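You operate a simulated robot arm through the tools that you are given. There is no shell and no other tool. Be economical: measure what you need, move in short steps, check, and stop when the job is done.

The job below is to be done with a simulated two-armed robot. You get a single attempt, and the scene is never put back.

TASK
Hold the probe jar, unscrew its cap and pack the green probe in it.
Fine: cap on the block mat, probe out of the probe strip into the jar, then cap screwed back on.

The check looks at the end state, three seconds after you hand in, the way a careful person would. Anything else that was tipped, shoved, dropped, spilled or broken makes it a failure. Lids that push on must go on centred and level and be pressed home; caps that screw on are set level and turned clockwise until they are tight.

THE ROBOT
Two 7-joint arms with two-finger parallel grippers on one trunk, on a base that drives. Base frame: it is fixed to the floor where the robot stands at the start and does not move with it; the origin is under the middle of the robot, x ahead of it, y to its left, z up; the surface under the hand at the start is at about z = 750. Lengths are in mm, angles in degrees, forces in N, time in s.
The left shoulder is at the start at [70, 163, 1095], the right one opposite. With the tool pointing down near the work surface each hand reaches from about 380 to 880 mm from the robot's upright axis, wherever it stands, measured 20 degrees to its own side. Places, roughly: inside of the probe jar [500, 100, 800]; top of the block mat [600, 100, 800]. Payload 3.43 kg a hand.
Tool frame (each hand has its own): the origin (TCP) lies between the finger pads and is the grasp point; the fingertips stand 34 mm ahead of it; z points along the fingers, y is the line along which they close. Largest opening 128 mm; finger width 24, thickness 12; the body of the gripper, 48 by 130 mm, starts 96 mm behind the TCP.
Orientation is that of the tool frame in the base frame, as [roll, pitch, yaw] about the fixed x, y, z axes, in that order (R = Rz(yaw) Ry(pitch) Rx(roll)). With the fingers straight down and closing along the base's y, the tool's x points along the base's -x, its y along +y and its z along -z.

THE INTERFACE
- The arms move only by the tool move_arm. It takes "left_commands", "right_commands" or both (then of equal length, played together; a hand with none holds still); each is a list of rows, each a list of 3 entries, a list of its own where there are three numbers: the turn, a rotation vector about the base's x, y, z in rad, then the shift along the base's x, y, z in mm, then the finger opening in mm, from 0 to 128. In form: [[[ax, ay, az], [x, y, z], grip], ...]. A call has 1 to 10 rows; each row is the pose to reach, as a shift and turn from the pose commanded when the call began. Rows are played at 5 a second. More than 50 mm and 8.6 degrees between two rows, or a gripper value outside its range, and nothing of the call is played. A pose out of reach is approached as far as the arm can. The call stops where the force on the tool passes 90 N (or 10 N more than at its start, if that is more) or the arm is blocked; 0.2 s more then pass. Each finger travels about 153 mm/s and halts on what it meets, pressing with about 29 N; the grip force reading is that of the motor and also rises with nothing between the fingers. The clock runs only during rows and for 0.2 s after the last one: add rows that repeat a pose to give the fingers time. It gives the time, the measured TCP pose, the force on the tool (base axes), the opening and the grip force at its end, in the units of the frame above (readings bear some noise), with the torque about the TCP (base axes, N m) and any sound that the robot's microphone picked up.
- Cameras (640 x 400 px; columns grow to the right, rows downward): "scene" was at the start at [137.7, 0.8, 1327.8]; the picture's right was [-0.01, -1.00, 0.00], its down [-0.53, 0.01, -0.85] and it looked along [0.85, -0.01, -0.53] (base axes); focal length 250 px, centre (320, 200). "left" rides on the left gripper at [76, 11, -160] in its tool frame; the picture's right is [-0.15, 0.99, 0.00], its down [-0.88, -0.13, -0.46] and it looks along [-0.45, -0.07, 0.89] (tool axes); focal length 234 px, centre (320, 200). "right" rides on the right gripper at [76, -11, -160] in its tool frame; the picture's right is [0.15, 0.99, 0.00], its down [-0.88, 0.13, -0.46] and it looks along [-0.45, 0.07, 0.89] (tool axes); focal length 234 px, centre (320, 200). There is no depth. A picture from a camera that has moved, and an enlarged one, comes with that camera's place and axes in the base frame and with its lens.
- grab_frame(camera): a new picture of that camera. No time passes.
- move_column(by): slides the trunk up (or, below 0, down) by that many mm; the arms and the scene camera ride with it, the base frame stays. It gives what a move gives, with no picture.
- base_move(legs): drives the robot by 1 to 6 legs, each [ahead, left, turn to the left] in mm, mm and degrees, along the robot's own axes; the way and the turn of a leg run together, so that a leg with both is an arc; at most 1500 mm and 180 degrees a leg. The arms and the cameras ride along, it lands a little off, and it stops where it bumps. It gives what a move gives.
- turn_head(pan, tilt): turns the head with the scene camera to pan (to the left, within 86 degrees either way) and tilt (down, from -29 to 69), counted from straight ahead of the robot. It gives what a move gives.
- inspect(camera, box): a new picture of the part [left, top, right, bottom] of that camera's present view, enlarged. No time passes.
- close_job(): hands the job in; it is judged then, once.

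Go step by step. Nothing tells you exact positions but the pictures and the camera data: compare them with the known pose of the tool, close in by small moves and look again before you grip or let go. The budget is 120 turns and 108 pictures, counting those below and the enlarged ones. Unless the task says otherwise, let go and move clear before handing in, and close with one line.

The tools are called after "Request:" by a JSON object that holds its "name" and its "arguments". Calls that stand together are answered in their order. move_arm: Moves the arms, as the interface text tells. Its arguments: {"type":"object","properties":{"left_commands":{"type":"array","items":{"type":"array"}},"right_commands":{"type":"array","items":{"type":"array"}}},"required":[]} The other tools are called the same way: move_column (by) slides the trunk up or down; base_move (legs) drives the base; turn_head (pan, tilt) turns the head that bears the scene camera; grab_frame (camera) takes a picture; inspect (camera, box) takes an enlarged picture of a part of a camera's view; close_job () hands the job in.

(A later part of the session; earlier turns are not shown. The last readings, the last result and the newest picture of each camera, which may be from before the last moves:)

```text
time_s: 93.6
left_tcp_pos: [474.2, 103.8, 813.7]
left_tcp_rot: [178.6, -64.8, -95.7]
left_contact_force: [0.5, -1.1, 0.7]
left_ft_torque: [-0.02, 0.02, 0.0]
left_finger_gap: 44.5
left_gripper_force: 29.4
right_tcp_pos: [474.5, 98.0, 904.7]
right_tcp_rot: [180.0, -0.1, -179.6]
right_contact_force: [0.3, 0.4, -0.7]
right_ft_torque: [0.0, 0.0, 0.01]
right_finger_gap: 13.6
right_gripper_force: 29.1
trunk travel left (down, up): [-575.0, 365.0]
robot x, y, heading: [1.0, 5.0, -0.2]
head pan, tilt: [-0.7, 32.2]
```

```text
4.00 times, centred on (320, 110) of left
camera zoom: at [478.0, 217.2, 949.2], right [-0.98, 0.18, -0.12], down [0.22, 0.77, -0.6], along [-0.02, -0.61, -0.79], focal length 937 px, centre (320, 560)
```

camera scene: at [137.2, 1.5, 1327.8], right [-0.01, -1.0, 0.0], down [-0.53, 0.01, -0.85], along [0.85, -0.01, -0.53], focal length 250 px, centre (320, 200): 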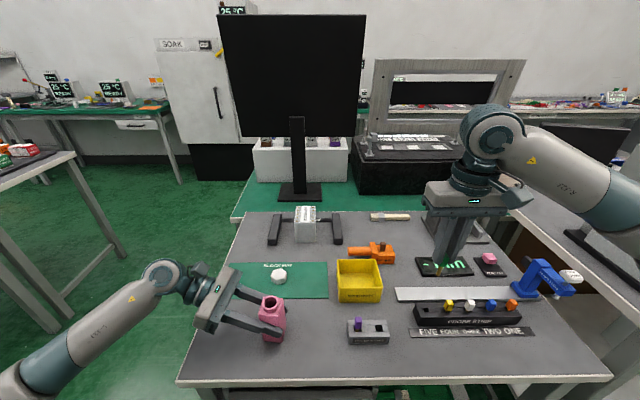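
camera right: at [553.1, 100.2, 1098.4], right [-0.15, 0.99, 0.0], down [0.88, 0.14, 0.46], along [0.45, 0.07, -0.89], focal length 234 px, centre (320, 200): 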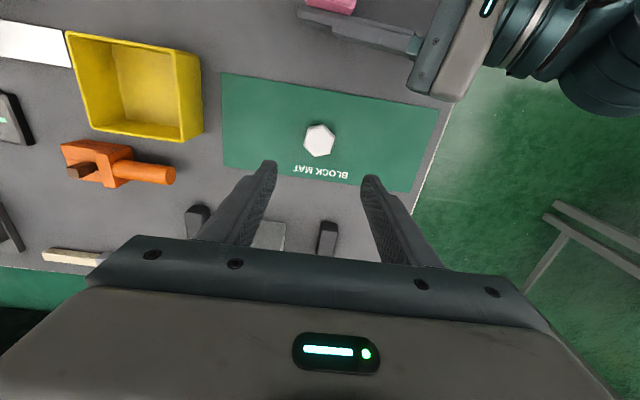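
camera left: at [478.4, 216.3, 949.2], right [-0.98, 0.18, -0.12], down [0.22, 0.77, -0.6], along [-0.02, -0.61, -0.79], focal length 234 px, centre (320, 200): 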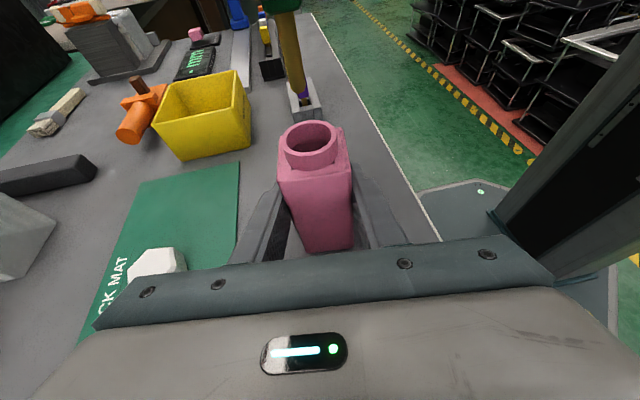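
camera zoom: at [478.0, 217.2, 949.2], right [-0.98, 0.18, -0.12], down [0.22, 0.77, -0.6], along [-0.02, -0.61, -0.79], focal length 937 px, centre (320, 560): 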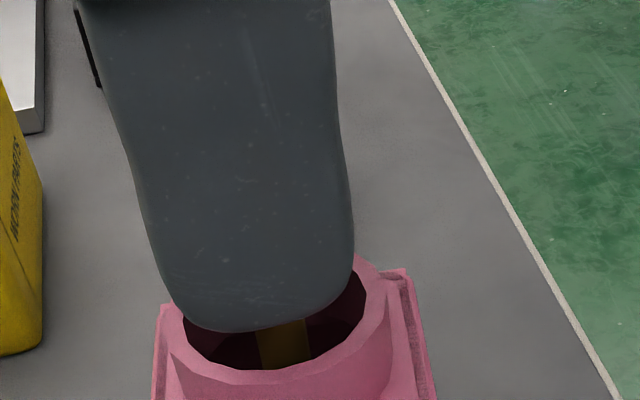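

The stem is well inside the neck and centred. Release.

Request:
{"name": "move_arm", "arguments": {"right_commands": [[[0, 0, 0], [0, 0, 0], 20], [[0, 0, 0], [0, 0, 0], 34], [[0, 0, 0], [0, 0, 0], 40], [[0, 0, 0], [0, 0, 30], 44], [[0, 0, 0], [0, 0, 75], 50], [[0, 0, 0], [0, 0, 90], 60]]}}

Request:
{"name": "inspect", "arguments": {"camera": "scene", "box": [232, 275, 312, 325]}}

Request:
{"name": "inspect", "arguments": {"camera": "left", "box": [240, 90, 400, 190]}}

```text
time_s: 95.0
left_tcp_pos: [473.8, 104.2, 812.7]
left_tcp_rot: [178.6, -64.7, -95.7]
left_contact_force: [-0.5, -1.0, -0.3]
left_ft_torque: [0.0, 0.0, 0.01]
left_finger_gap: 44.3
left_gripper_force: 29.0
right_tcp_pos: [476.2, 96.3, 995.4]
right_tcp_rot: [179.9, 0.0, -179.6]
right_contact_force: [-0.3, 0.0, 0.9]
right_ft_torque: [-0.03, 0.01, 0.0]
right_finger_gap: 60.0
right_gripper_force: 0.1
trunk travel left (down, up): [-575.0, 365.0]
robot x, y, heading: [1.2, 3.1, 0.1]
head pan, tilt: [-0.7, 32.2]
```

```text
8.00 times, centred on (272, 300) of scene
camera zoom: at [138.0, 1.1, 1327.7], right [-0.01, -1.0, 0.0], down [-0.53, 0.01, -0.85], along [0.85, -0.01, -0.53], focal length 2002 px, centre (704, -600)
```

zoom: 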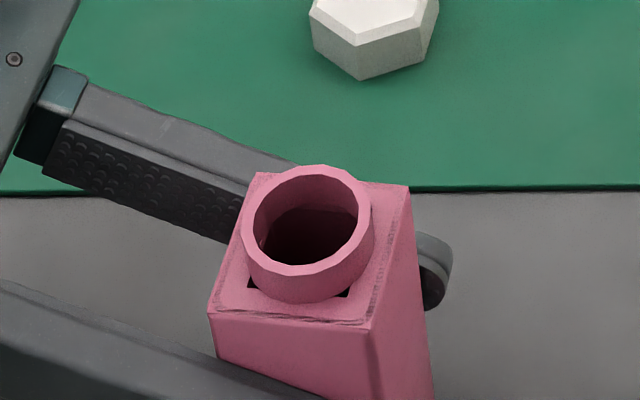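

```text
4.00 times, centred on (320, 140) of left
camera zoom: at [478.1, 217.2, 949.1], right [-0.98, 0.18, -0.12], down [0.22, 0.77, -0.6], along [-0.02, -0.61, -0.79], focal length 937 px, centre (320, 440)
```

zoom: 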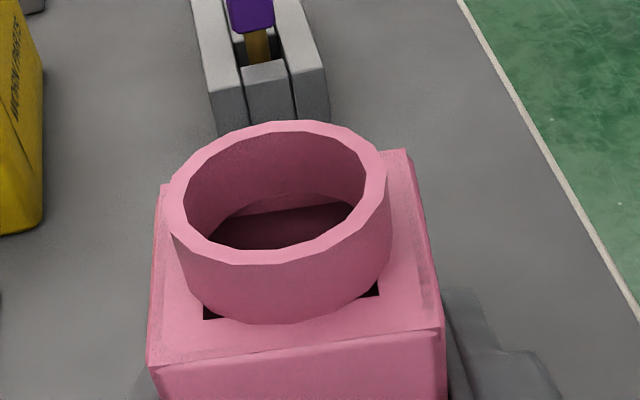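

The probe dropped fully inside. The mouth is centred at [473.3, 102.3, 863]. Now back to the cap at the spot where I released it.

Request:
{"name": "move_arm", "arguments": {"right_commands": [[[0, 0, 0], [40, 3, 0], 74], [[0, 0, 0], [80, 6, 0], 74], [[0, 0, 0], [120, 9, 0], 74], [[0, 0, 0], [156, 11.5, -10], 74], [[0, 0, 0], [156, 11.5, -50], 74], [[0, 0, 0], [156, 11.5, -95], 74], [[0, 0, 0], [156, 11.5, -140], 74], [[0, 0, 0], [156, 11.5, -165], 74], [[0, 0, 0], [156, 11.5, -165], 74]]}}

Request:
{"name": "inspect", "arguments": {"camera": "right", "box": [240, 110, 400, 210]}}

```text
time_s: 97.0
left_tcp_pos: [473.8, 102.3, 813.0]
left_tcp_rot: [178.7, -64.6, -95.7]
left_contact_force: [0.3, 0.6, -0.2]
left_ft_torque: [0.01, 0.0, -0.02]
left_finger_gap: 44.4
left_gripper_force: 28.5
right_tcp_pos: [629.1, 110.8, 829.6]
right_tcp_rot: [179.9, 0.1, -179.5]
right_contact_force: [-0.1, 0.3, 0.5]
right_ft_torque: [0.04, 0.01, 0.01]
right_finger_gap: 74.2
right_gripper_force: 0.0
trunk travel left (down, up): [-575.0, 365.0]
robot x, y, heading: [0.5, 1.5, -0.0]
head pan, tilt: [-0.7, 32.2]
```

```text
4.00 times, centred on (320, 160) of right
camera zoom: at [553.3, 99.4, 988.3], right [-0.15, 0.99, 0.0], down [0.88, 0.14, 0.46], along [0.45, 0.07, -0.89], focal length 937 px, centre (320, 360)
```

zoom: 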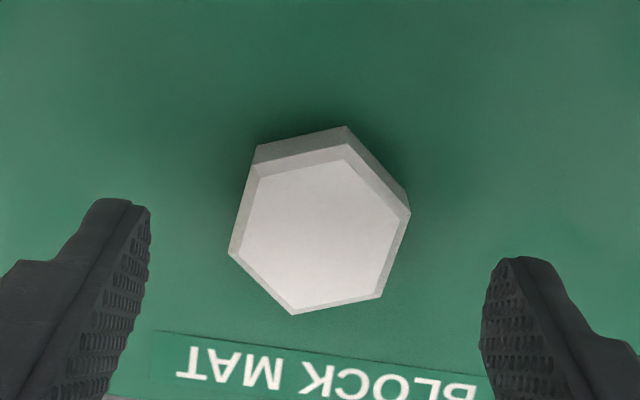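

The cap is where I left it, rotated about -10° to the hand. I align, lower and grip.

Request:
{"name": "move_arm", "arguments": {"right_commands": [[[0, 0, -0.09], [-0.5, 0, -10], 70], [[0, 0, -0.17], [-1, 0, -22], 66], [[0, 0, -0.17], [-1, 0, -34], 64], [[0, 0, -0.17], [-1, 0, -38], 62], [[0, 0, -0.17], [-1, 0, -38], 54], [[0, 0, -0.17], [-1, 0, -38], 46], [[0, 0, -0.17], [-1, 0, -38], 36], [[0, 0, -0.17], [-1, 0, -38], 26], [[0, 0, -0.17], [-1, 0, -38], 20]]}}

```text
time_s: 99.0
left_tcp_pos: [473.9, 103.4, 812.7]
left_tcp_rot: [178.6, -64.7, -95.7]
left_contact_force: [1.0, 0.3, -0.3]
left_ft_torque: [0.03, -0.04, 0.0]
left_finger_gap: 44.4
left_gripper_force: 28.9
right_tcp_pos: [629.7, 111.2, 792.5]
right_tcp_rot: [-179.9, -0.1, 170.6]
right_contact_force: [0.5, -0.3, -0.4]
right_ft_torque: [0.01, -0.01, 0.02]
right_finger_gap: 48.9
right_gripper_force: 28.7
trunk travel left (down, up): [-575.0, 365.0]
robot x, y, heading: [-0.7, 1.5, -0.1]
head pan, tilt: [-0.7, 32.2]
```

Gripped. Lift and carry back above the jar.

Request:
{"name": "move_arm", "arguments": {"right_commands": [[[0, 0, 0], [0, 0, 20], 20], [[0, 0, 0], [0, 0, 60], 20], [[0, 0, 0], [0, 0, 105], 20], [[0, 0, 0], [0, 0, 140], 20], [[0, 0, 0.1], [-40, -2, 150], 20], [[0, 0, 0.24], [-80, -4, 150], 20], [[0, 0, 0.38], [-120, -6, 150], 20], [[0, 0, 0.52], [-155, -8.5, 150], 20], [[0, 0, 0.66], [-155, -8.5, 150], 20], [[0, 0, 0.8], [-155, -8.5, 150], 20]]}}

Request:
{"name": "move_arm", "arguments": {"right_commands": [[[0, 0, 0.14], [0, 0, 0], 20], [[0, 0, 0.28], [0, 0, 0], 20], [[0, 0, 0.42], [0, 0, 0], 20], [[0, 0, 0.56], [0, 0, 0], 20], [[0, 0, 0.7], [0, 0, 0], 20], [[0, 0, 0.76], [0, 0, -10], 20], [[0, 0, 0.76], [0, 0, -20], 20]]}}

Request:
{"name": "grab_frame", "arguments": {"camera": "left"}}

Request:
{"name": "inspect", "arguments": {"camera": "scene", "box": [216, 260, 312, 320]}}

```text
time_s: 101.2
left_tcp_pos: [473.3, 104.8, 812.4]
left_tcp_rot: [178.6, -64.7, -95.7]
left_contact_force: [0.6, -0.4, 0.1]
left_ft_torque: [-0.01, -0.01, 0.0]
left_finger_gap: 44.4
left_gripper_force: 28.4
right_tcp_pos: [473.9, 101.2, 943.3]
right_tcp_rot: [-179.9, 0.0, -143.3]
right_contact_force: [-0.2, -0.1, -0.2]
right_ft_torque: [-0.02, 0.04, 0.0]
right_finger_gap: 48.7
right_gripper_force: 29.1
trunk travel left (down, up): [-575.0, 365.0]
robot x, y, heading: [-0.9, -2.7, 0.2]
head pan, tilt: [-0.7, 32.2]
```

```text
time_s: 102.8
left_tcp_pos: [474.0, 104.8, 811.6]
left_tcp_rot: [178.6, -64.7, -95.7]
left_contact_force: [0.6, -0.1, -1.0]
left_ft_torque: [-0.01, -0.05, 0.0]
left_finger_gap: 44.5
left_gripper_force: 29.7
right_tcp_pos: [474.6, 101.2, 922.1]
right_tcp_rot: [-179.9, 0.0, -99.9]
right_contact_force: [0.0, -0.4, 0.3]
right_ft_torque: [0.01, 0.02, 0.0]
right_finger_gap: 48.7
right_gripper_force: 29.0
trunk travel left (down, up): [-575.0, 365.0]
robot x, y, heading: [-1.1, -2.6, -0.2]
head pan, tilt: [-0.7, 32.2]
```

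```text
17 pictures are left
camera left: at [478.1, 217.2, 949.2], right [-0.98, 0.18, -0.12], down [0.22, 0.77, -0.6], along [-0.02, -0.61, -0.79], focal length 234 px, centre (320, 200)
```

left: 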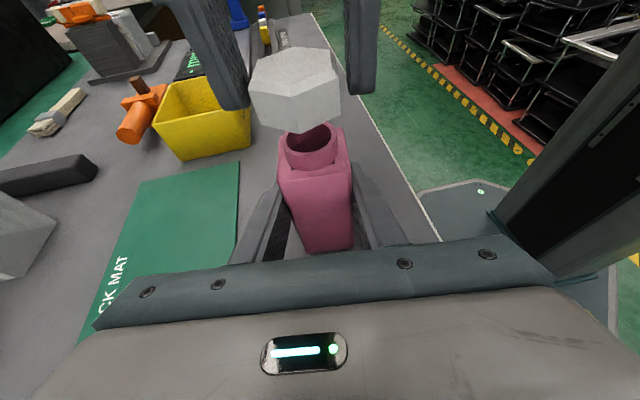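

```text
6.67 times, centred on (264, 290) of scene
camera zoom: at [138.0, 1.2, 1327.8], right [-0.01, -1.0, 0.0], down [-0.53, 0.01, -0.85], along [0.85, -0.01, -0.53], focal length 1668 px, centre (693, -400)
```

zoom: 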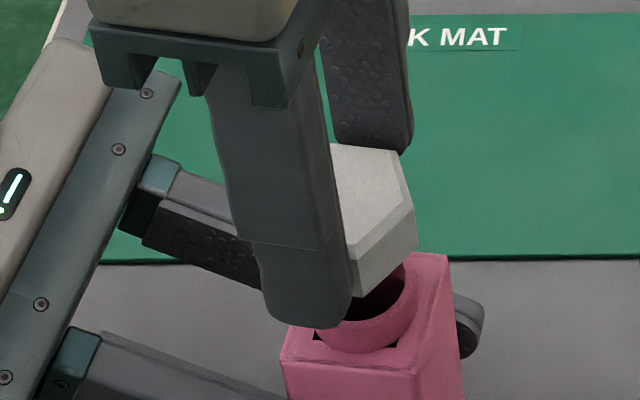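

The cap hangs over the mouth. I shift slightly in y and lower onto the neck, watching forces.

Request:
{"name": "move_arm", "arguments": {"right_commands": [[[0, 0, 0], [-0.5, 0.8, -8], 20], [[0, 0, 0], [-0.5, 0.8, -16], 20], [[0, 0, 0], [-0.5, 0.8, -21], 20], [[0, 0, 0], [-0.5, 0.8, -23], 20]]}}

Request:
{"name": "inspect", "arguments": {"camera": "left", "box": [230, 60, 390, 160]}}

```text
time_s: 103.8
left_tcp_pos: [473.4, 103.3, 812.2]
left_tcp_rot: [178.6, -64.6, -95.7]
left_contact_force: [1.2, 0.1, -9.7]
left_ft_torque: [-0.01, -0.47, -0.02]
left_finger_gap: 44.7
left_gripper_force: 29.1
right_tcp_pos: [473.8, 102.5, 901.5]
right_tcp_rot: [-179.9, 0.0, -99.8]
right_contact_force: [-0.3, -1.2, 18.6]
right_ft_torque: [-0.27, 0.26, 0.01]
right_finger_gap: 48.6
right_gripper_force: 29.1
trunk travel left (down, up): [-575.0, 365.0]
robot x, y, heading: [0.7, 0.1, -0.1]
head pan, tilt: [-0.7, 32.2]
```

```text
4.00 times, centred on (310, 110) of left
camera zoom: at [477.7, 216.9, 948.9], right [-0.98, 0.18, -0.12], down [0.22, 0.77, -0.6], along [-0.02, -0.61, -0.79], focal length 937 px, centre (360, 560)
```

zoom: 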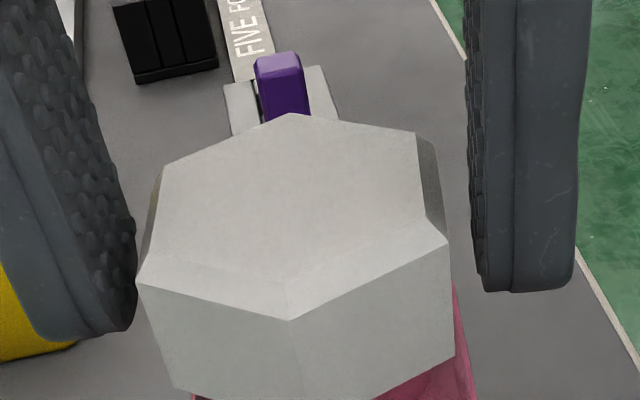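

It rests on the rim (19 N), and the left view suggests the cap sits about 2.5 mm too far +y. I raise, shift -2.3 in y and lower again.

Request:
{"name": "move_arm", "arguments": {"right_commands": [[[0, 0, 0], [0, 0, 4], 20], [[0, 0, 0], [0, -2.3, 5], 20], [[0, 0, 0], [0, -2.3, 3], 20], [[0, 0, 0], [0, -2.3, 1], 20], [[0, 0, 0], [0, -2.3, -1], 20]]}}

```text
time_s: 105.0
left_tcp_pos: [474.8, 103.2, 812.9]
left_tcp_rot: [178.7, -64.7, -95.7]
left_contact_force: [-0.3, -0.4, 0.3]
left_ft_torque: [-0.01, 0.04, 0.0]
left_finger_gap: 44.3
left_gripper_force: 28.2
right_tcp_pos: [472.2, 99.4, 898.5]
right_tcp_rot: [180.0, 0.0, -99.9]
right_contact_force: [-0.3, -0.7, -0.2]
right_ft_torque: [-0.02, -0.02, 0.0]
right_finger_gap: 48.6
right_gripper_force: 28.7
trunk travel left (down, up): [-575.0, 365.0]
robot x, y, heading: [3.6, 3.0, 0.3]
head pan, tilt: [-0.7, 32.2]
```

Now it slides over the neck with no force at z 898.5. I lower further until it meets the thread.

Request:
{"name": "move_arm", "arguments": {"right_commands": [[[0, 0, 0], [0, 0, -1], 20], [[0, 0, 0], [0, 0, -2], 20], [[0, 0, 0], [0, 0, -3], 20], [[0, 0, 0], [0, 0, -4], 20]]}}

```text
time_s: 106.0
left_tcp_pos: [473.3, 104.2, 813.0]
left_tcp_rot: [178.6, -64.6, -95.7]
left_contact_force: [0.7, -0.6, -1.6]
left_ft_torque: [-0.02, 0.03, 0.03]
left_finger_gap: 44.3
left_gripper_force: 28.6
right_tcp_pos: [475.3, 100.7, 893.8]
right_tcp_rot: [-179.9, 0.0, -99.9]
right_contact_force: [-0.5, -0.3, 0.0]
right_ft_torque: [-0.02, 0.02, -0.02]
right_finger_gap: 48.3
right_gripper_force: 28.8
trunk travel left (down, up): [-575.0, 365.0]
robot x, y, heading: [0.1, -1.2, 0.2]
head pan, tilt: [-0.7, 32.2]
```

Request:
{"name": "move_arm", "arguments": {"right_commands": [[[0, 0, 0], [0, 0, -1], 20], [[0, 0, 0], [0, 0, -2], 20], [[0, 0, 0], [0, 0, -2], 20]]}}

```text
time_s: 106.8
left_tcp_pos: [473.5, 104.8, 812.6]
left_tcp_rot: [178.6, -64.7, -95.5]
left_contact_force: [4.7, 10.2, -3.7]
left_ft_torque: [-0.44, 0.02, 0.03]
left_finger_gap: 44.6
left_gripper_force: 28.4
right_tcp_pos: [473.6, 101.2, 892.2]
right_tcp_rot: [-180.0, -0.1, -99.9]
right_contact_force: [-4.8, -9.9, 1.9]
right_ft_torque: [-0.36, 0.36, 0.01]
right_finger_gap: 48.7
right_gripper_force: 29.0
trunk travel left (down, up): [-575.0, 365.0]
robot x, y, heading: [-1.5, -1.2, 0.1]
head pan, tilt: [-0.7, 32.2]
```

It meets the thread and centres itself. I relieve the side load and turn clockwise with slight down feed.

Request:
{"name": "move_arm", "arguments": {"right_commands": [[[0, 0, 0], [-0.8, -1.6, -0.3], 20], [[0, 0, -0.14], [-0.8, -1.6, -0.5], 20], [[0, 0, -0.28], [-0.8, -1.6, -0.7], 20], [[0, 0, -0.42], [-0.8, -1.6, -0.9], 20], [[0, 0, -0.56], [-0.8, -1.6, -1.1], 20], [[0, 0, -0.7], [-0.8, -1.6, -1.2], 20], [[0, 0, -0.84], [-0.8, -1.6, -1.3], 20]]}}

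```text
time_s: 108.4
left_tcp_pos: [473.7, 104.1, 812.1]
left_tcp_rot: [178.6, -64.7, -95.6]
left_contact_force: [4.4, -5.5, -6.9]
left_ft_torque: [0.39, 0.07, -0.02]
left_finger_gap: 44.6
left_gripper_force: 29.1
right_tcp_pos: [473.6, 98.9, 891.4]
right_tcp_rot: [179.9, 0.1, -148.3]
right_contact_force: [-4.6, 5.1, 6.0]
right_ft_torque: [0.08, 0.23, 0.0]
right_finger_gap: 48.3
right_gripper_force: 28.8
trunk travel left (down, up): [-575.0, 365.0]
robot x, y, heading: [0.6, -3.7, -0.1]
head pan, tilt: [-0.7, 32.2]
```

Request:
{"name": "move_arm", "arguments": {"right_commands": [[[0, 0, -0.14], [-0.7, 0.8, 0], 20], [[0, 0, -0.28], [-0.7, 0.8, -0.1], 20], [[0, 0, -0.42], [-0.7, 0.8, -0.2], 20], [[0, 0, -0.56], [-0.7, 0.8, -0.3], 20], [[0, 0, -0.7], [-0.7, 0.8, -0.4], 20], [[0, 0, -0.84], [-0.7, 0.8, -0.5], 20], [[0, 0, -0.98], [-0.7, 0.8, -0.6], 20], [[0, 0, -1.1], [-0.7, 0.8, -0.7], 20]]}}

```text
time_s: 110.2
left_tcp_pos: [473.1, 102.9, 811.8]
left_tcp_rot: [178.5, -64.7, -95.7]
left_contact_force: [-10.6, -12.2, -4.5]
left_ft_torque: [0.68, -0.49, -0.04]
left_finger_gap: 44.7
left_gripper_force: 29.3
right_tcp_pos: [472.5, 99.5, 891.0]
right_tcp_rot: [179.9, 0.0, 148.7]
right_contact_force: [11.9, 12.4, 4.1]
right_ft_torque: [0.33, -0.44, 0.02]
right_finger_gap: 49.0
right_gripper_force: 29.1
trunk travel left (down, up): [-575.0, 365.0]
robot x, y, heading: [-0.0, 2.2, 0.0]
head pan, tilt: [-0.7, 32.2]
```

Request:
{"name": "move_arm", "arguments": {"right_commands": [[[0, 0, 0], [1.8, 2, 0], 20], [[0, 0, -0.14], [1.8, 2, 0], 20], [[0, 0, -0.28], [1.8, 2, -0.1], 20], [[0, 0, -0.42], [1.8, 2, -0.2], 20], [[0, 0, -0.56], [1.8, 2, -0.3], 20], [[0, 0, -0.7], [1.8, 2, -0.4], 20], [[0, 0, -0.84], [1.8, 2, -0.5], 20], [[0, 0, -0.98], [1.8, 2, -0.6], 20], [[0, 0, -1.12], [1.8, 2, -0.6], 20]]}}

Request:
{"name": "inspect", "arguments": {"camera": "left", "box": [230, 70, 390, 170]}}

```text
time_s: 112.2
left_tcp_pos: [473.7, 104.8, 811.7]
left_tcp_rot: [178.6, -64.7, -95.7]
left_contact_force: [0.6, 16.0, -4.0]
left_ft_torque: [-0.54, -0.23, 0.0]
left_finger_gap: 44.5
left_gripper_force: 28.8
right_tcp_pos: [473.7, 100.6, 889.6]
right_tcp_rot: [179.9, 0.1, 84.7]
right_contact_force: [-0.7, -16.9, 4.4]
right_ft_torque: [-0.72, 0.26, 0.05]
right_finger_gap: 48.5
right_gripper_force: 29.2
trunk travel left (down, up): [-575.0, 365.0]
robot x, y, heading: [-0.1, -0.6, -0.2]
head pan, tilt: [-0.7, 32.2]
```

```text
4.00 times, centred on (310, 120) of left
camera zoom: at [478.3, 217.5, 949.3], right [-0.98, 0.18, -0.12], down [0.22, 0.77, -0.6], along [-0.02, -0.61, -0.79], focal length 937 px, centre (360, 520)
```

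zoom: 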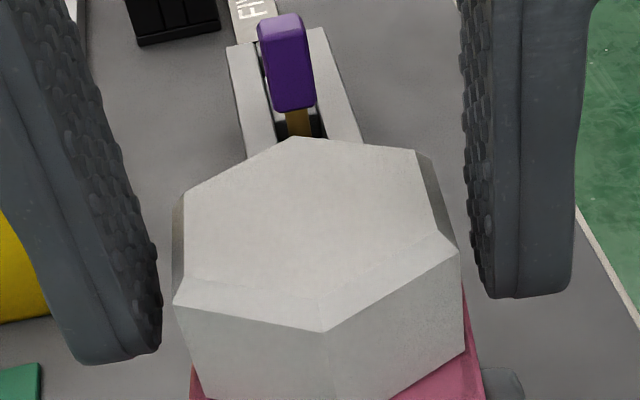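

Stroke of 175° done with no torque yet, cap level. I release, rise, and wind the hand back counter-clockwise 180°.

Request:
{"name": "move_arm", "arguments": {"right_commands": [[[0, 0, 0], [0, -2.5, 0], 20], [[0, 0, 0], [0, -2.5, 0], 50], [[0, 0, 0], [0, -2.5, 0], 62], [[0, 0, 0], [0, -2.5, 0], 66], [[0, 0, 0], [0, -2, 20], 66], [[0, 0, 0], [0, -2, 42], 66]]}}

Request:
{"name": "move_arm", "arguments": {"right_commands": [[[0, 0, 0.148], [0, 0, 0], 66], [[0, 0, 0.296], [0, 0, 0], 66], [[0, 0, 0.444], [0, 0, 0], 66], [[0, 0, 0.592], [0, 0, 0], 66], [[0, 0, 0.74], [0, 0, 0], 66], [[0, 0, 0.888], [0, 0, 0], 66], [[0, 0, 1.036], [0, 0, 0], 66], [[0, 0, 1.184], [0, 0, 0], 66], [[0, 0, 1.332], [0, 0, 0], 66], [[0, 0, 1.48], [0, 0, 0], 66]]}}

Request:
{"name": "move_arm", "arguments": {"right_commands": [[[0, 0, 0.148], [0, 0, 0], 66], [[0, 0, 0.296], [0, 0, 0], 66], [[0, 0, 0.444], [0, 0, 0], 66], [[0, 0, 0.592], [0, 0, 0], 66], [[0, 0, 0.74], [0, 0, 0], 66], [[0, 0, 0.888], [0, 0, 0], 66], [[0, 0, 1.036], [0, 0, 0], 66], [[0, 0, 1.184], [0, 0, 0], 66], [[0, 0, 1.332], [0, 0, 0], 66], [[0, 0, 1.48], [0, 0, 0], 66]]}}

Request:
{"name": "move_arm", "arguments": {"right_commands": [[[0, 0, 0.1], [0, 0, -6], 66], [[0, 0, 0.17], [0, 0, -12], 66], [[0, 0, 0.17], [0, 0, -12], 66]]}}

Request:
{"name": "inspect", "arguments": {"camera": "right", "box": [260, 110, 388, 190]}}

```text
time_s: 113.6
left_tcp_pos: [473.2, 102.8, 813.9]
left_tcp_rot: [178.5, -64.7, -95.7]
left_contact_force: [0.5, 0.6, -0.7]
left_ft_torque: [0.0, 0.01, 0.02]
left_finger_gap: 44.7
left_gripper_force: 28.4
right_tcp_pos: [473.2, 98.2, 932.4]
right_tcp_rot: [-180.0, -0.1, 84.8]
right_contact_force: [-0.6, -0.6, -0.1]
right_ft_torque: [0.01, 0.0, 0.0]
right_finger_gap: 66.1
right_gripper_force: 0.1
trunk travel left (down, up): [-575.0, 365.0]
robot x, y, heading: [2.2, -1.6, 0.1]
head pan, tilt: [-0.7, 32.2]
```

```text
time_s: 115.8
left_tcp_pos: [473.0, 103.8, 813.3]
left_tcp_rot: [178.5, -64.5, -95.7]
left_contact_force: [-0.5, 0.1, -0.3]
left_ft_torque: [0.02, 0.02, -0.01]
left_finger_gap: 44.5
left_gripper_force: 28.8
right_tcp_pos: [474.7, 98.4, 931.2]
right_tcp_rot: [-180.0, 0.0, 169.7]
right_contact_force: [-1.3, 0.1, 0.6]
right_ft_torque: [0.0, 0.01, 0.03]
right_finger_gap: 65.9
right_gripper_force: 0.0
trunk travel left (down, up): [-575.0, 365.0]
robot x, y, heading: [-0.3, 0.7, 0.0]
head pan, tilt: [-0.7, 32.2]
```

```text
time_s: 118.0
left_tcp_pos: [474.3, 103.2, 813.0]
left_tcp_rot: [178.6, -64.7, -95.7]
left_contact_force: [0.2, -1.0, 0.5]
left_ft_torque: [-0.01, -0.01, 0.02]
left_finger_gap: 44.7
left_gripper_force: 28.7
right_tcp_pos: [474.2, 100.2, 932.7]
right_tcp_rot: [-180.0, 0.0, -105.5]
right_contact_force: [-0.6, -0.5, 0.6]
right_ft_torque: [0.01, 0.02, 0.02]
right_finger_gap: 65.9
right_gripper_force: 0.0
trunk travel left (down, up): [-575.0, 365.0]
robot x, y, heading: [2.1, 1.0, -0.0]
head pan, tilt: [-0.7, 32.2]
```

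```text
time_s: 118.8
left_tcp_pos: [473.2, 102.9, 811.6]
left_tcp_rot: [178.7, -64.7, -95.6]
left_contact_force: [0.1, -0.3, -0.2]
left_ft_torque: [0.02, 0.01, -0.01]
left_finger_gap: 44.6
left_gripper_force: 28.6
right_tcp_pos: [474.3, 101.0, 920.1]
right_tcp_rot: [-179.9, 0.0, -95.8]
right_contact_force: [1.0, -0.5, -0.1]
right_ft_torque: [0.01, -0.03, 0.01]
right_finger_gap: 66.1
right_gripper_force: 0.1
trunk travel left (down, up): [-575.0, 365.0]
robot x, y, heading: [0.1, -4.1, -0.0]
head pan, tilt: [-0.7, 32.2]
```

```text
5.00 times, centred on (324, 150) of right
camera zoom: at [477.4, 24.2, 1079.3], right [-1.0, -0.05, 0.0], down [-0.04, 0.89, 0.46], along [-0.02, 0.46, -0.89], focal length 1171 px, centre (300, 450)
```

zoom: 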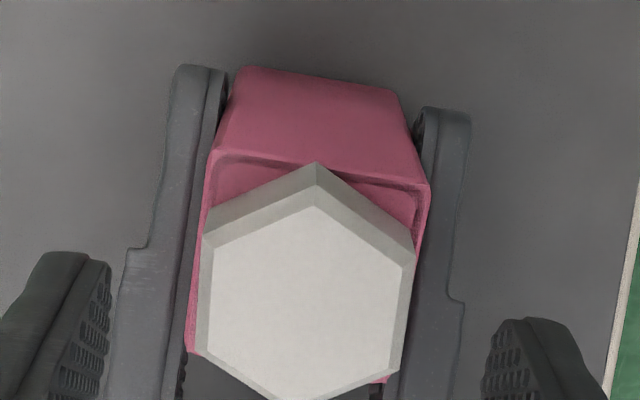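

Flats are aligned with the fingers. Lower and grip again, then continue clockwise.

Request:
{"name": "move_arm", "arguments": {"right_commands": [[[0, 0, 0], [-1, -1, -12], 64], [[0, 0, 0], [-1, -1, -24], 62], [[0, 0, 0], [-1, -1, -32], 60], [[0, 0, 0], [-1, -1, -32], 54], [[0, 0, 0], [-1, -1, -32], 48], [[0, 0, 0], [-1, -1, -32], 42], [[0, 0, 0], [-1, -1, -32], 34], [[0, 0, 0], [-1, -1, -32], 24], [[0, 0, 0], [-1, -1, -32], 20]]}}

Request:
{"name": "move_arm", "arguments": {"right_commands": [[[0, 0, -0.14], [0, 0, -0.1], 20], [[0, 0, -0.28], [0, 0, -0.2], 20], [[0, 0, -0.42], [0, 0, -0.3], 20], [[0, 0, -0.56], [0, 0, -0.4], 20], [[0, 0, -0.7], [0, 0, -0.5], 20], [[0, 0, -0.84], [0, 0, -0.6], 20]]}}

```text
time_s: 120.8
left_tcp_pos: [472.4, 103.5, 813.7]
left_tcp_rot: [178.6, -64.7, -95.7]
left_contact_force: [-8.5, 2.0, -0.2]
left_ft_torque: [-0.1, -0.47, -0.04]
left_finger_gap: 44.7
left_gripper_force: 29.1
right_tcp_pos: [473.1, 98.3, 887.4]
right_tcp_rot: [179.9, 0.0, -95.9]
right_contact_force: [9.0, -1.0, -1.2]
right_ft_torque: [-0.04, -0.17, 0.0]
right_finger_gap: 48.7
right_gripper_force: 28.9
trunk travel left (down, up): [-575.0, 365.0]
robot x, y, heading: [-1.4, -0.0, -0.1]
head pan, tilt: [-0.7, 32.2]
```

```text
time_s: 122.2
left_tcp_pos: [473.8, 104.0, 812.4]
left_tcp_rot: [178.7, -64.7, -95.6]
left_contact_force: [0.3, -1.1, 0.7]
left_ft_torque: [0.04, -0.09, 0.0]
left_finger_gap: 44.6
left_gripper_force: 28.7
right_tcp_pos: [472.9, 98.6, 887.6]
right_tcp_rot: [179.8, 0.0, -144.1]
right_contact_force: [0.1, 1.5, -1.5]
right_ft_torque: [0.01, 0.03, 0.03]
right_finger_gap: 48.5
right_gripper_force: 29.6
trunk travel left (down, up): [-575.0, 365.0]
robot x, y, heading: [1.1, -2.7, -0.2]
head pan, tilt: [-0.7, 32.2]
```

Request:
{"name": "move_arm", "arguments": {"right_commands": [[[0, 0, -0.14], [0, 0, -0.1], 20], [[0, 0, -0.28], [0, 0, -0.2], 20], [[0, 0, -0.42], [0, 0, -0.3], 20], [[0, 0, -0.56], [0, 0, -0.4], 20], [[0, 0, -0.7], [0, 0, -0.5], 20], [[0, 0, -0.84], [0, 0, -0.6], 20], [[0, 0, -0.98], [0, 0, -0.7], 20], [[0, 0, -1.12], [0, 0, -0.7], 20]]}}

Request:
{"name": "move_arm", "arguments": {"right_commands": [[[0, 0, -0.14], [0, 0, -0.1], 20], [[0, 0, -0.28], [0, 0, -0.2], 20], [[0, 0, -0.42], [0, 0, -0.3], 20], [[0, 0, -0.56], [0, 0, -0.4], 20], [[0, 0, -0.7], [0, 0, -0.5], 20], [[0, 0, -0.84], [0, 0, -0.5], 20], [[0, 0, -0.98], [0, 0, -0.5], 20], [[0, 0, -1.12], [0, 0, -0.5], 20]]}}

```text
time_s: 124.0
left_tcp_pos: [472.6, 103.2, 811.5]
left_tcp_rot: [178.4, -64.6, -95.8]
left_contact_force: [-3.8, -10.4, 1.1]
left_ft_torque: [0.49, -0.12, -0.25]
left_finger_gap: 44.1
left_gripper_force: 29.2
right_tcp_pos: [474.1, 98.1, 886.4]
right_tcp_rot: [179.9, 0.3, 151.5]
right_contact_force: [2.8, 10.2, -0.1]
right_ft_torque: [0.17, -0.12, 0.2]
right_finger_gap: 46.4
right_gripper_force: 28.5
trunk travel left (down, up): [-575.0, 365.0]
robot x, y, heading: [0.7, 1.5, 0.0]
head pan, tilt: [-0.7, 32.2]
```

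```text
time_s: 125.8
left_tcp_pos: [474.2, 103.6, 812.1]
left_tcp_rot: [178.5, -64.7, -95.6]
left_contact_force: [0.3, -0.9, -1.7]
left_ft_torque: [-0.01, 0.01, -0.21]
left_finger_gap: 44.7
left_gripper_force: 28.7
right_tcp_pos: [473.6, 97.8, 884.2]
right_tcp_rot: [-179.9, 0.1, 87.5]
right_contact_force: [-0.4, 0.7, 1.6]
right_ft_torque: [0.02, -0.02, 0.25]
right_finger_gap: 45.4
right_gripper_force: 29.2
trunk travel left (down, up): [-575.0, 365.0]
robot x, y, heading: [1.0, 0.7, -0.1]
head pan, tilt: [-0.7, 32.2]
```

The gap fell to 45 mm with a standing torque: the hand is now slipping around the cap, so it has come up tight. Let me look.

Request:
{"name": "inspect", "arguments": {"camera": "left", "box": [230, 70, 390, 170]}}

Request:
{"name": "inspect", "arguments": {"camera": "right", "box": [260, 120, 388, 200]}}

```text
4.00 times, centred on (310, 120) of left
camera zoom: at [478.3, 217.4, 949.2], right [-0.98, 0.18, -0.12], down [0.22, 0.77, -0.6], along [-0.02, -0.61, -0.79], focal length 937 px, centre (360, 520)
```

zoom: 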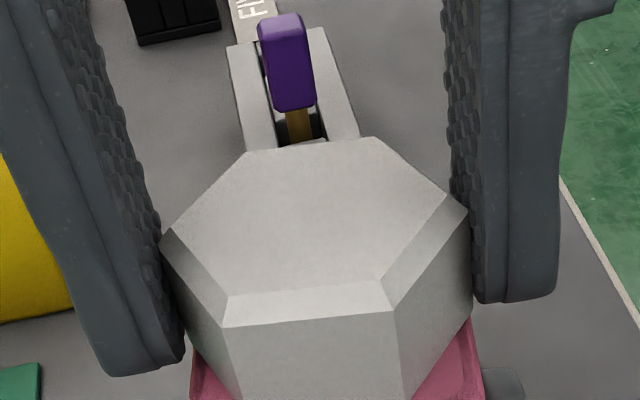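

```text
5.00 times, centred on (324, 160) of right
camera zoom: at [465.3, 174.9, 1045.1], right [0.99, 0.1, 0.0], down [0.09, -0.88, 0.46], along [0.05, -0.45, -0.89], focal length 1171 px, centre (300, 400)
```

zoom: 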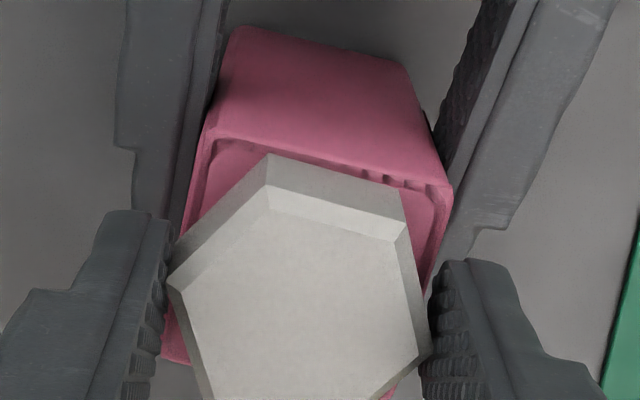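

The cap is level, but its angle suggests it might be some 26° short of its original tight position, and my fingers slipped to the corners. I regrip on the flats (yaw 169°) to tighten properly.

Request:
{"name": "move_arm", "arguments": {"right_commands": [[[0, 0, 0], [0, 0, 0], 52], [[0, 0, 0], [0, 0, 0], 64], [[0, 0, 0], [0, 0.5, 20], 66], [[0, 0, 0], [0, 0.5, 40], 66]]}}

Request:
{"name": "move_arm", "arguments": {"right_commands": [[[0, 0, 0.142], [0, 0, 0], 66], [[0, 0, 0.284], [0, 0, 0], 66], [[0, 0, 0.426], [0, 0, 0], 66], [[0, 0, 0.568], [0, 0, 0], 66], [[0, 0, 0.71], [0, 0, 0], 66], [[0, 0, 0.852], [0, 0, 0], 66], [[0, 0, 0.994], [0, 0, 0], 66], [[0, 0, 1.136], [0, 0, 0], 66], [[0, 0, 1.278], [0, 0, 0], 66], [[0, 0, 1.42], [0, 0, 0], 66]]}}

Request:
{"name": "inspect", "arguments": {"camera": "right", "box": [260, 110, 388, 190]}}

```text
time_s: 126.8
left_tcp_pos: [473.8, 103.6, 812.8]
left_tcp_rot: [178.7, -64.8, -95.7]
left_contact_force: [0.1, 0.0, 0.1]
left_ft_torque: [0.01, 0.01, 0.01]
left_finger_gap: 44.9
left_gripper_force: 28.9
right_tcp_pos: [472.6, 100.0, 926.3]
right_tcp_rot: [180.0, 0.0, 87.5]
right_contact_force: [0.4, -0.1, 0.0]
right_ft_torque: [0.01, 0.01, -0.02]
right_finger_gap: 66.0
right_gripper_force: 0.0
trunk travel left (down, up): [-575.0, 365.0]
robot x, y, heading: [2.0, 0.5, 0.0]
head pan, tilt: [-0.7, 32.2]
```

```text
time_s: 129.0
left_tcp_pos: [473.8, 103.1, 811.7]
left_tcp_rot: [178.6, -64.8, -95.7]
left_contact_force: [-0.2, -0.3, -0.2]
left_ft_torque: [0.03, 0.0, -0.02]
left_finger_gap: 44.5
left_gripper_force: 29.4
right_tcp_pos: [472.9, 98.2, 926.5]
right_tcp_rot: [-179.9, 0.0, 169.2]
right_contact_force: [-0.3, -0.3, 0.0]
right_ft_torque: [-0.01, -0.02, 0.01]
right_finger_gap: 66.0
right_gripper_force: 0.0
trunk travel left (down, up): [-575.0, 365.0]
robot x, y, heading: [0.5, 1.2, 0.0]
head pan, tilt: [-0.7, 32.2]
```

```text
5.00 times, centred on (324, 150) of right
camera zoom: at [396.6, 103.0, 1085.3], right [0.04, 1.0, 0.0], down [0.89, -0.04, 0.46], along [0.46, -0.02, -0.89], focal length 1171 px, centre (300, 450)
```

zoom: 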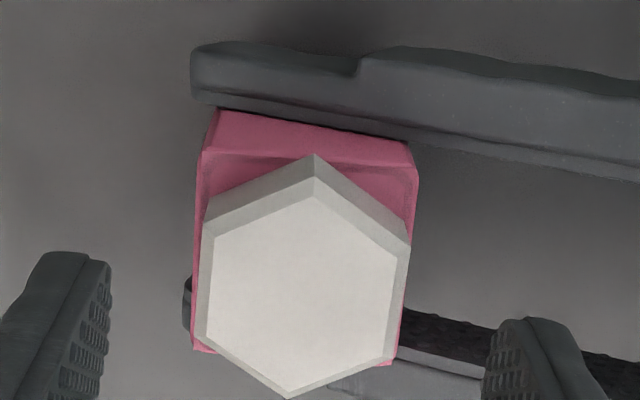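

Aligned with the flats. Lower, grip, and turn clockwise in small steps, reading the torque.

Request:
{"name": "move_arm", "arguments": {"right_commands": [[[0, 0, 0], [0.5, 1, -15], 64], [[0, 0, 0], [0.5, 1, -30], 62], [[0, 0, 0], [0.5, 1, -38], 60], [[0, 0, 0], [0.5, 1, -38], 54], [[0, 0, 0], [0.5, 1, -38], 48], [[0, 0, 0], [0.5, 1, -38], 40], [[0, 0, 0], [0.5, 1, -38], 30], [[0, 0, 0], [0.5, 1, -38], 20], [[0, 0, 0], [0.5, 1, -38], 10]]}}

Request:
{"name": "move_arm", "arguments": {"right_commands": [[[0, 0, -0.06], [0, 0, 0], 10], [[0, 0, -0.12], [0, 0, 0], 10], [[0, 0, -0.18], [0, 0, 0], 10]]}}

```text
time_s: 131.0
left_tcp_pos: [473.9, 103.6, 812.5]
left_tcp_rot: [178.7, -64.7, -95.6]
left_contact_force: [1.2, 11.1, -0.5]
left_ft_torque: [-0.57, -0.01, 0.02]
left_finger_gap: 44.4
left_gripper_force: 28.5
right_tcp_pos: [473.1, 99.8, 887.9]
right_tcp_rot: [-179.9, 0.0, 169.0]
right_contact_force: [-0.6, -11.5, -0.4]
right_ft_torque: [-0.24, 0.03, 0.01]
right_finger_gap: 48.8
right_gripper_force: 29.2
trunk travel left (down, up): [-575.0, 365.0]
robot x, y, heading: [-2.2, -0.8, 0.2]
head pan, tilt: [-0.7, 32.2]
```

```text
time_s: 131.8
left_tcp_pos: [472.6, 104.6, 812.7]
left_tcp_rot: [178.6, -64.6, -95.8]
left_contact_force: [-2.6, 13.0, -0.5]
left_ft_torque: [-0.37, -0.15, -0.47]
left_finger_gap: 44.7
left_gripper_force: 29.5
right_tcp_pos: [474.7, 99.8, 888.4]
right_tcp_rot: [-179.9, 0.0, 158.6]
right_contact_force: [3.3, -12.5, -0.5]
right_ft_torque: [-0.67, -0.12, 0.54]
right_finger_gap: 47.4
right_gripper_force: 29.0
trunk travel left (down, up): [-575.0, 365.0]
robot x, y, heading: [-2.9, -0.1, -0.1]
head pan, tilt: [-0.7, 32.2]
```

Resistance rises right away (0.54 N·m). To tell "tight" from "jammed", I remove the side load, back off a little counter-clockwise, then turn clockwise again with slight downward push.

Request:
{"name": "move_arm", "arguments": {"right_commands": [[[0, 0, 0.09], [0, -2, 0], 10], [[0, 0, 0.18], [0, -2, 0], 10], [[0, 0, 0.3], [0, -2, 0], 10], [[0, 0, 0.44], [0, -2, 0], 10], [[0, 0, 0.56], [0, -2, 0], 10]]}}

Request:
{"name": "move_arm", "arguments": {"right_commands": [[[0, 0, -0.1], [0, 0, -1], 10], [[0, 0, -0.2], [0, 0, -1.5], 10], [[0, 0, -0.3], [0, 0, -1.5], 10], [[0, 0, -0.4], [0, 0, -1.5], 10], [[0, 0, -0.5], [0, 0, -1.5], 10], [[0, 0, -0.6], [0, 0, -1.5], 10]]}}

```text
time_s: 133.0
left_tcp_pos: [473.6, 103.8, 811.6]
left_tcp_rot: [178.6, -64.7, -95.8]
left_contact_force: [-2.9, -16.8, -1.0]
left_ft_torque: [0.68, -0.17, -0.02]
left_finger_gap: 44.7
left_gripper_force: 28.9
right_tcp_pos: [473.7, 98.9, 888.8]
right_tcp_rot: [179.8, 0.0, -168.9]
right_contact_force: [2.8, 17.0, 0.0]
right_ft_torque: [0.58, -0.11, 0.01]
right_finger_gap: 47.8
right_gripper_force: 28.8
trunk travel left (down, up): [-575.0, 365.0]
robot x, y, heading: [0.8, 4.6, -0.0]
head pan, tilt: [-0.7, 32.2]
```

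```text
time_s: 134.4
left_tcp_pos: [473.6, 104.4, 812.6]
left_tcp_rot: [178.5, -64.7, -95.6]
left_contact_force: [1.4, -19.2, -7.8]
left_ft_torque: [0.48, -0.15, -0.23]
left_finger_gap: 44.6
left_gripper_force: 29.0
right_tcp_pos: [472.9, 98.3, 886.4]
right_tcp_rot: [-180.0, 0.0, 156.4]
right_contact_force: [-2.3, 17.6, 9.1]
right_ft_torque: [0.86, 0.13, 0.28]
right_finger_gap: 46.8
right_gripper_force: 28.5
trunk travel left (down, up): [-575.0, 365.0]
robot x, y, heading: [-2.4, -2.3, 0.0]
head pan, tilt: [-0.7, 32.2]
```

The stop is repeatable at the same angle and backing off is free. I let go, rise, and check how low the cap sits.

Request:
{"name": "move_arm", "arguments": {"right_commands": [[[0, 0, 0.03], [0, 1.2, 1], 10], [[0, 0, 0.03], [0, 1.2, 1], 50], [[0, 0, 0.03], [0, 1.2, 1], 64], [[0, 0, 0.03], [0, 1.2, 20], 66], [[0, 0, 0.03], [0, 1.2, 60], 66], [[0, 0, 0.03], [0, 1.2, 100], 66]]}}

Request:
{"name": "inspect", "arguments": {"camera": "scene", "box": [232, 275, 312, 325]}}

Request:
{"name": "inspect", "arguments": {"camera": "left", "box": [230, 80, 390, 180]}}

```text
time_s: 135.8
left_tcp_pos: [472.9, 104.6, 812.4]
left_tcp_rot: [178.7, -64.8, -95.6]
left_contact_force: [-0.4, 0.3, -0.5]
left_ft_torque: [-0.01, 0.02, 0.01]
left_finger_gap: 44.4
left_gripper_force: 29.0
right_tcp_pos: [473.7, 100.7, 987.6]
right_tcp_rot: [-180.0, -0.1, 158.1]
right_contact_force: [-0.7, 0.2, 0.1]
right_ft_torque: [0.0, 0.0, 0.02]
right_finger_gap: 66.1
right_gripper_force: 0.0
trunk travel left (down, up): [-575.0, 365.0]
robot x, y, heading: [-0.7, -1.2, 0.0]
head pan, tilt: [-0.7, 32.2]
```

```text
8.00 times, centred on (272, 300) of scene
camera zoom: at [137.3, 1.3, 1327.7], right [-0.01, -1.0, 0.0], down [-0.53, 0.01, -0.85], along [0.85, -0.01, -0.53], focal length 2002 px, centre (704, -600)
```

zoom: 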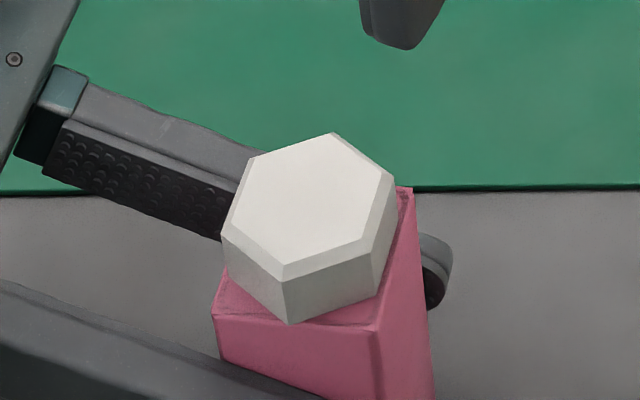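

```text
4.00 times, centred on (310, 130) of left
camera zoom: at [477.6, 217.3, 949.3], right [-0.98, 0.18, -0.12], down [0.22, 0.77, -0.6], along [-0.02, -0.61, -0.79], focal length 937 px, centre (360, 480)
```

zoom: 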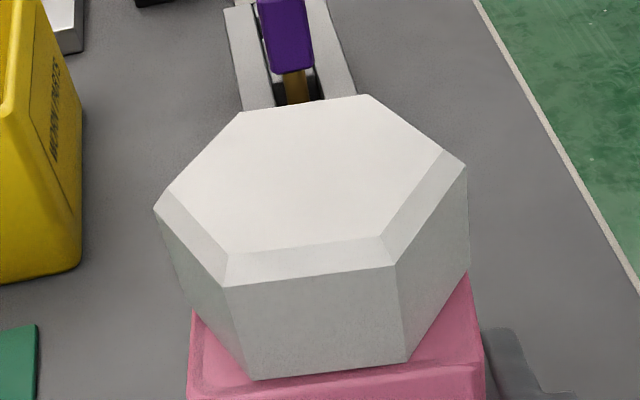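

The cap sits level and flush on the body (bottom z about 851.6, same as at the start). I do one last aligned grip to confirm it is firmly tight.

Request:
{"name": "move_arm", "arguments": {"right_commands": [[[0, 0, 0.1], [0, 0, -30], 66], [[0, 0, 0.19], [0, 0, -60], 64], [[0, 0, 0.19], [0, 0, -90], 62], [[0, 0, 0.19], [0, 0, -99], 60], [[0, 0, 0.19], [0, 0, -99], 54], [[0, 0, 0.19], [0, 0, -99], 48], [[0, 0, 0.19], [0, 0, -99], 36], [[0, 0, 0.19], [0, 0, -99], 20], [[0, 0, 0.19], [0, 0, -99], 4]]}}

Request:
{"name": "move_arm", "arguments": {"right_commands": [[[0, 0, -0.1], [0, 0, 0], 4], [[0, 0, -0.2], [0, 0, 0], 4], [[0, 0, -0.3], [0, 0, 0], 4]]}}

```text
time_s: 137.8
left_tcp_pos: [472.8, 104.1, 812.3]
left_tcp_rot: [178.5, -64.7, -95.7]
left_contact_force: [0.5, 5.7, -0.8]
left_ft_torque: [-0.42, 0.06, 0.0]
left_finger_gap: 44.5
left_gripper_force: 29.0
right_tcp_pos: [473.0, 98.8, 888.5]
right_tcp_rot: [-179.9, 0.1, 168.9]
right_contact_force: [-1.7, -6.6, 0.0]
right_ft_torque: [-0.09, 0.02, 0.02]
right_finger_gap: 48.7
right_gripper_force: 29.0
trunk travel left (down, up): [-575.0, 365.0]
robot x, y, heading: [-0.7, 0.7, -0.2]
head pan, tilt: [-0.7, 32.2]
```

```text
time_s: 138.6
left_tcp_pos: [472.8, 104.2, 812.0]
left_tcp_rot: [178.6, -64.7, -95.6]
left_contact_force: [-0.4, 11.2, -0.6]
left_ft_torque: [-0.64, -0.03, -0.28]
left_finger_gap: 44.4
left_gripper_force: 28.6
right_tcp_pos: [474.3, 98.9, 887.4]
right_tcp_rot: [-180.0, 0.0, 151.6]
right_contact_force: [0.4, -10.4, 0.4]
right_ft_torque: [-0.17, -0.01, 0.31]
right_finger_gap: 46.3
right_gripper_force: 28.9
trunk travel left (down, up): [-575.0, 365.0]
robot x, y, heading: [-3.7, -2.5, 0.1]
head pan, tilt: [-0.7, 32.2]
```

Request:
{"name": "move_arm", "arguments": {"right_commands": [[[0, 0, -0.12], [0, -0.7, 0], 4], [[0, 0, -0.24], [0, -0.7, 0], 4], [[0, 0, -0.38], [0, -0.7, 0], 4]]}}

Request:
{"name": "inspect", "arguments": {"camera": "right", "box": [260, 120, 388, 200]}}

```text
time_s: 139.4
left_tcp_pos: [472.7, 103.8, 812.8]
left_tcp_rot: [178.6, -64.8, -95.6]
left_contact_force: [0.7, 12.2, -1.7]
left_ft_torque: [-0.4, 0.19, -1.18]
left_finger_gap: 45.0
left_gripper_force: 28.9
right_tcp_pos: [474.0, 97.9, 886.4]
right_tcp_rot: [-179.9, 0.1, 130.0]
right_contact_force: [0.7, -11.2, 1.7]
right_ft_torque: [-0.51, -0.16, 1.22]
right_finger_gap: 45.7
right_gripper_force: 29.0
trunk travel left (down, up): [-575.0, 365.0]
robot x, y, heading: [-2.8, 1.4, -0.0]
head pan, tilt: [-0.7, 32.2]
```

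```text
5.00 times, centred on (324, 160) of right
camera zoom: at [416.7, 150.1, 1046.4], right [0.66, 0.75, 0.0], down [0.67, -0.59, 0.46], along [0.34, -0.3, -0.89], focal length 1171 px, centre (300, 400)
```

zoom: 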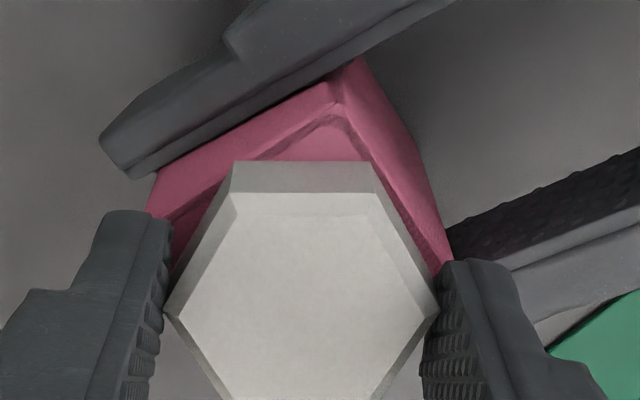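

The cap holds against 1.2 N·m and seems to have moved about 9° further. I repeat one ratchet tightening: open in place, turn back 30°, close on the flats, turn clockwise again.

Request:
{"name": "move_arm", "arguments": {"right_commands": [[[0, 0, 0.05], [0, 0.5, 1], 4], [[0, 0, 0.05], [0, 0.5, 1], 50], [[0, 0, 0.05], [0, 0.5, 1], 66], [[0, 0, 0.19], [0, 1, 1], 66], [[0, 0, 0.33], [0, 1, 1], 66], [[0, 0, 0.47], [0, 1, 1], 66], [[0, 0, 0.56], [0, 1, 1], 54], [[0, 0, 0.56], [0, 1, 1], 44], [[0, 0, 0.56], [0, 1, 1], 20], [[0, 0, 0.56], [0, 1, 1], 4]]}}

Request:
{"name": "move_arm", "arguments": {"right_commands": [[[0, 0, -0.12], [0, 0, 0], 4], [[0, 0, -0.24], [0, 0, 0], 4], [[0, 0, -0.36], [0, -0.5, 0], 4], [[0, 0, -0.48], [0, -0.5, 0], 4], [[0, 0, -0.6], [0, -0.5, 0], 4]]}}

Request:
{"name": "inspect", "arguments": {"camera": "right", "box": [260, 120, 388, 200]}}

```text
time_s: 141.6
left_tcp_pos: [472.5, 104.8, 813.0]
left_tcp_rot: [178.6, -64.7, -95.7]
left_contact_force: [0.6, -2.2, -0.1]
left_ft_torque: [0.13, -0.02, 0.02]
left_finger_gap: 44.7
left_gripper_force: 28.9
right_tcp_pos: [473.2, 99.4, 888.7]
right_tcp_rot: [180.0, 0.0, 162.2]
right_contact_force: [-0.5, 1.9, 0.0]
right_ft_torque: [0.14, 0.01, 0.04]
right_finger_gap: 48.1
right_gripper_force: 28.8
trunk travel left (down, up): [-575.0, 365.0]
robot x, y, heading: [1.4, 0.2, -0.3]
head pan, tilt: [-0.7, 32.2]
```

```text
time_s: 142.8
left_tcp_pos: [472.6, 105.1, 812.3]
left_tcp_rot: [178.4, -64.7, -95.7]
left_contact_force: [-7.1, 7.1, 0.3]
left_ft_torque: [-0.22, -0.04, -1.52]
left_finger_gap: 44.9
left_gripper_force: 28.8
right_tcp_pos: [474.2, 99.0, 888.6]
right_tcp_rot: [-180.0, 0.2, 127.6]
right_contact_force: [7.9, -7.7, -0.4]
right_ft_torque: [-0.34, -0.5, 1.51]
right_finger_gap: 45.7
right_gripper_force: 28.9
trunk travel left (down, up): [-575.0, 365.0]
robot x, y, heading: [2.1, 1.7, 0.1]
head pan, tilt: [-0.7, 32.2]
```

```text
5.00 times, centred on (324, 160) of right
camera zoom: at [418.8, 152.0, 1047.4], right [0.69, 0.72, 0.0], down [0.64, -0.62, 0.46], along [0.33, -0.32, -0.89], focal length 1171 px, centre (300, 400)
```

zoom: 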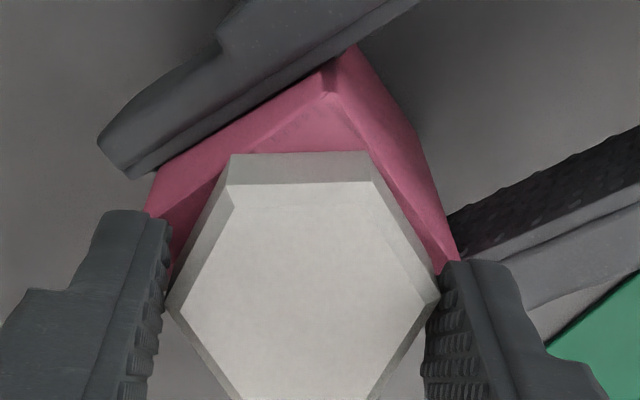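

The cap holds against 1.5 N·m without turning, so it is tight. I relax, open the right hand and lift it clear.

Request:
{"name": "move_arm", "arguments": {"right_commands": [[[0, 0, 0.2], [0, 0.5, 0], 4], [[0, 0, 0.3], [0, 0.5, 0], 10], [[0, 0, 0.3], [0, 0.5, 0], 50], [[0, 0, 0.3], [0, 0.5, 0], 66], [[0, 0, 0.3], [0, 0.5, 20], 70], [[0, 0, 0.3], [0, 0.5, 60], 70], [[0, 0, 0.3], [0, -20, 105], 70], [[0, 0, 0.3], [10, -60, 130], 70], [[0, 0, 0.3], [15, -105, 150], 70]]}}

Request:
{"name": "inspect", "arguments": {"camera": "scene", "box": [208, 265, 336, 345]}}

```text
refused: row 1 steps farther than a row can; nothing moved
```

```text
5.00 times, centred on (272, 305) of scene
camera zoom: at [137.9, 1.1, 1327.7], right [-0.01, -1.0, 0.0], down [-0.53, 0.01, -0.85], along [0.85, -0.01, -0.53], focal length 1251 px, centre (560, -325)
```

zoom: 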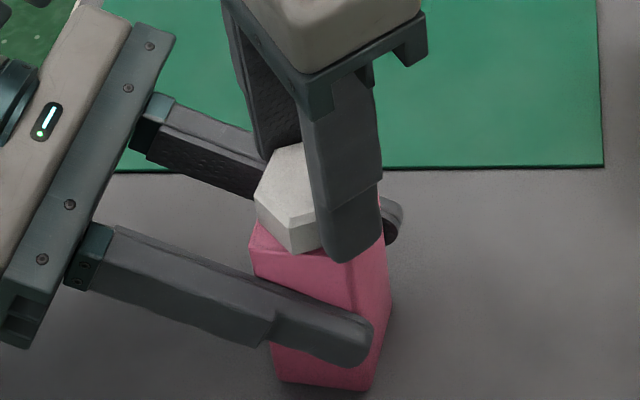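

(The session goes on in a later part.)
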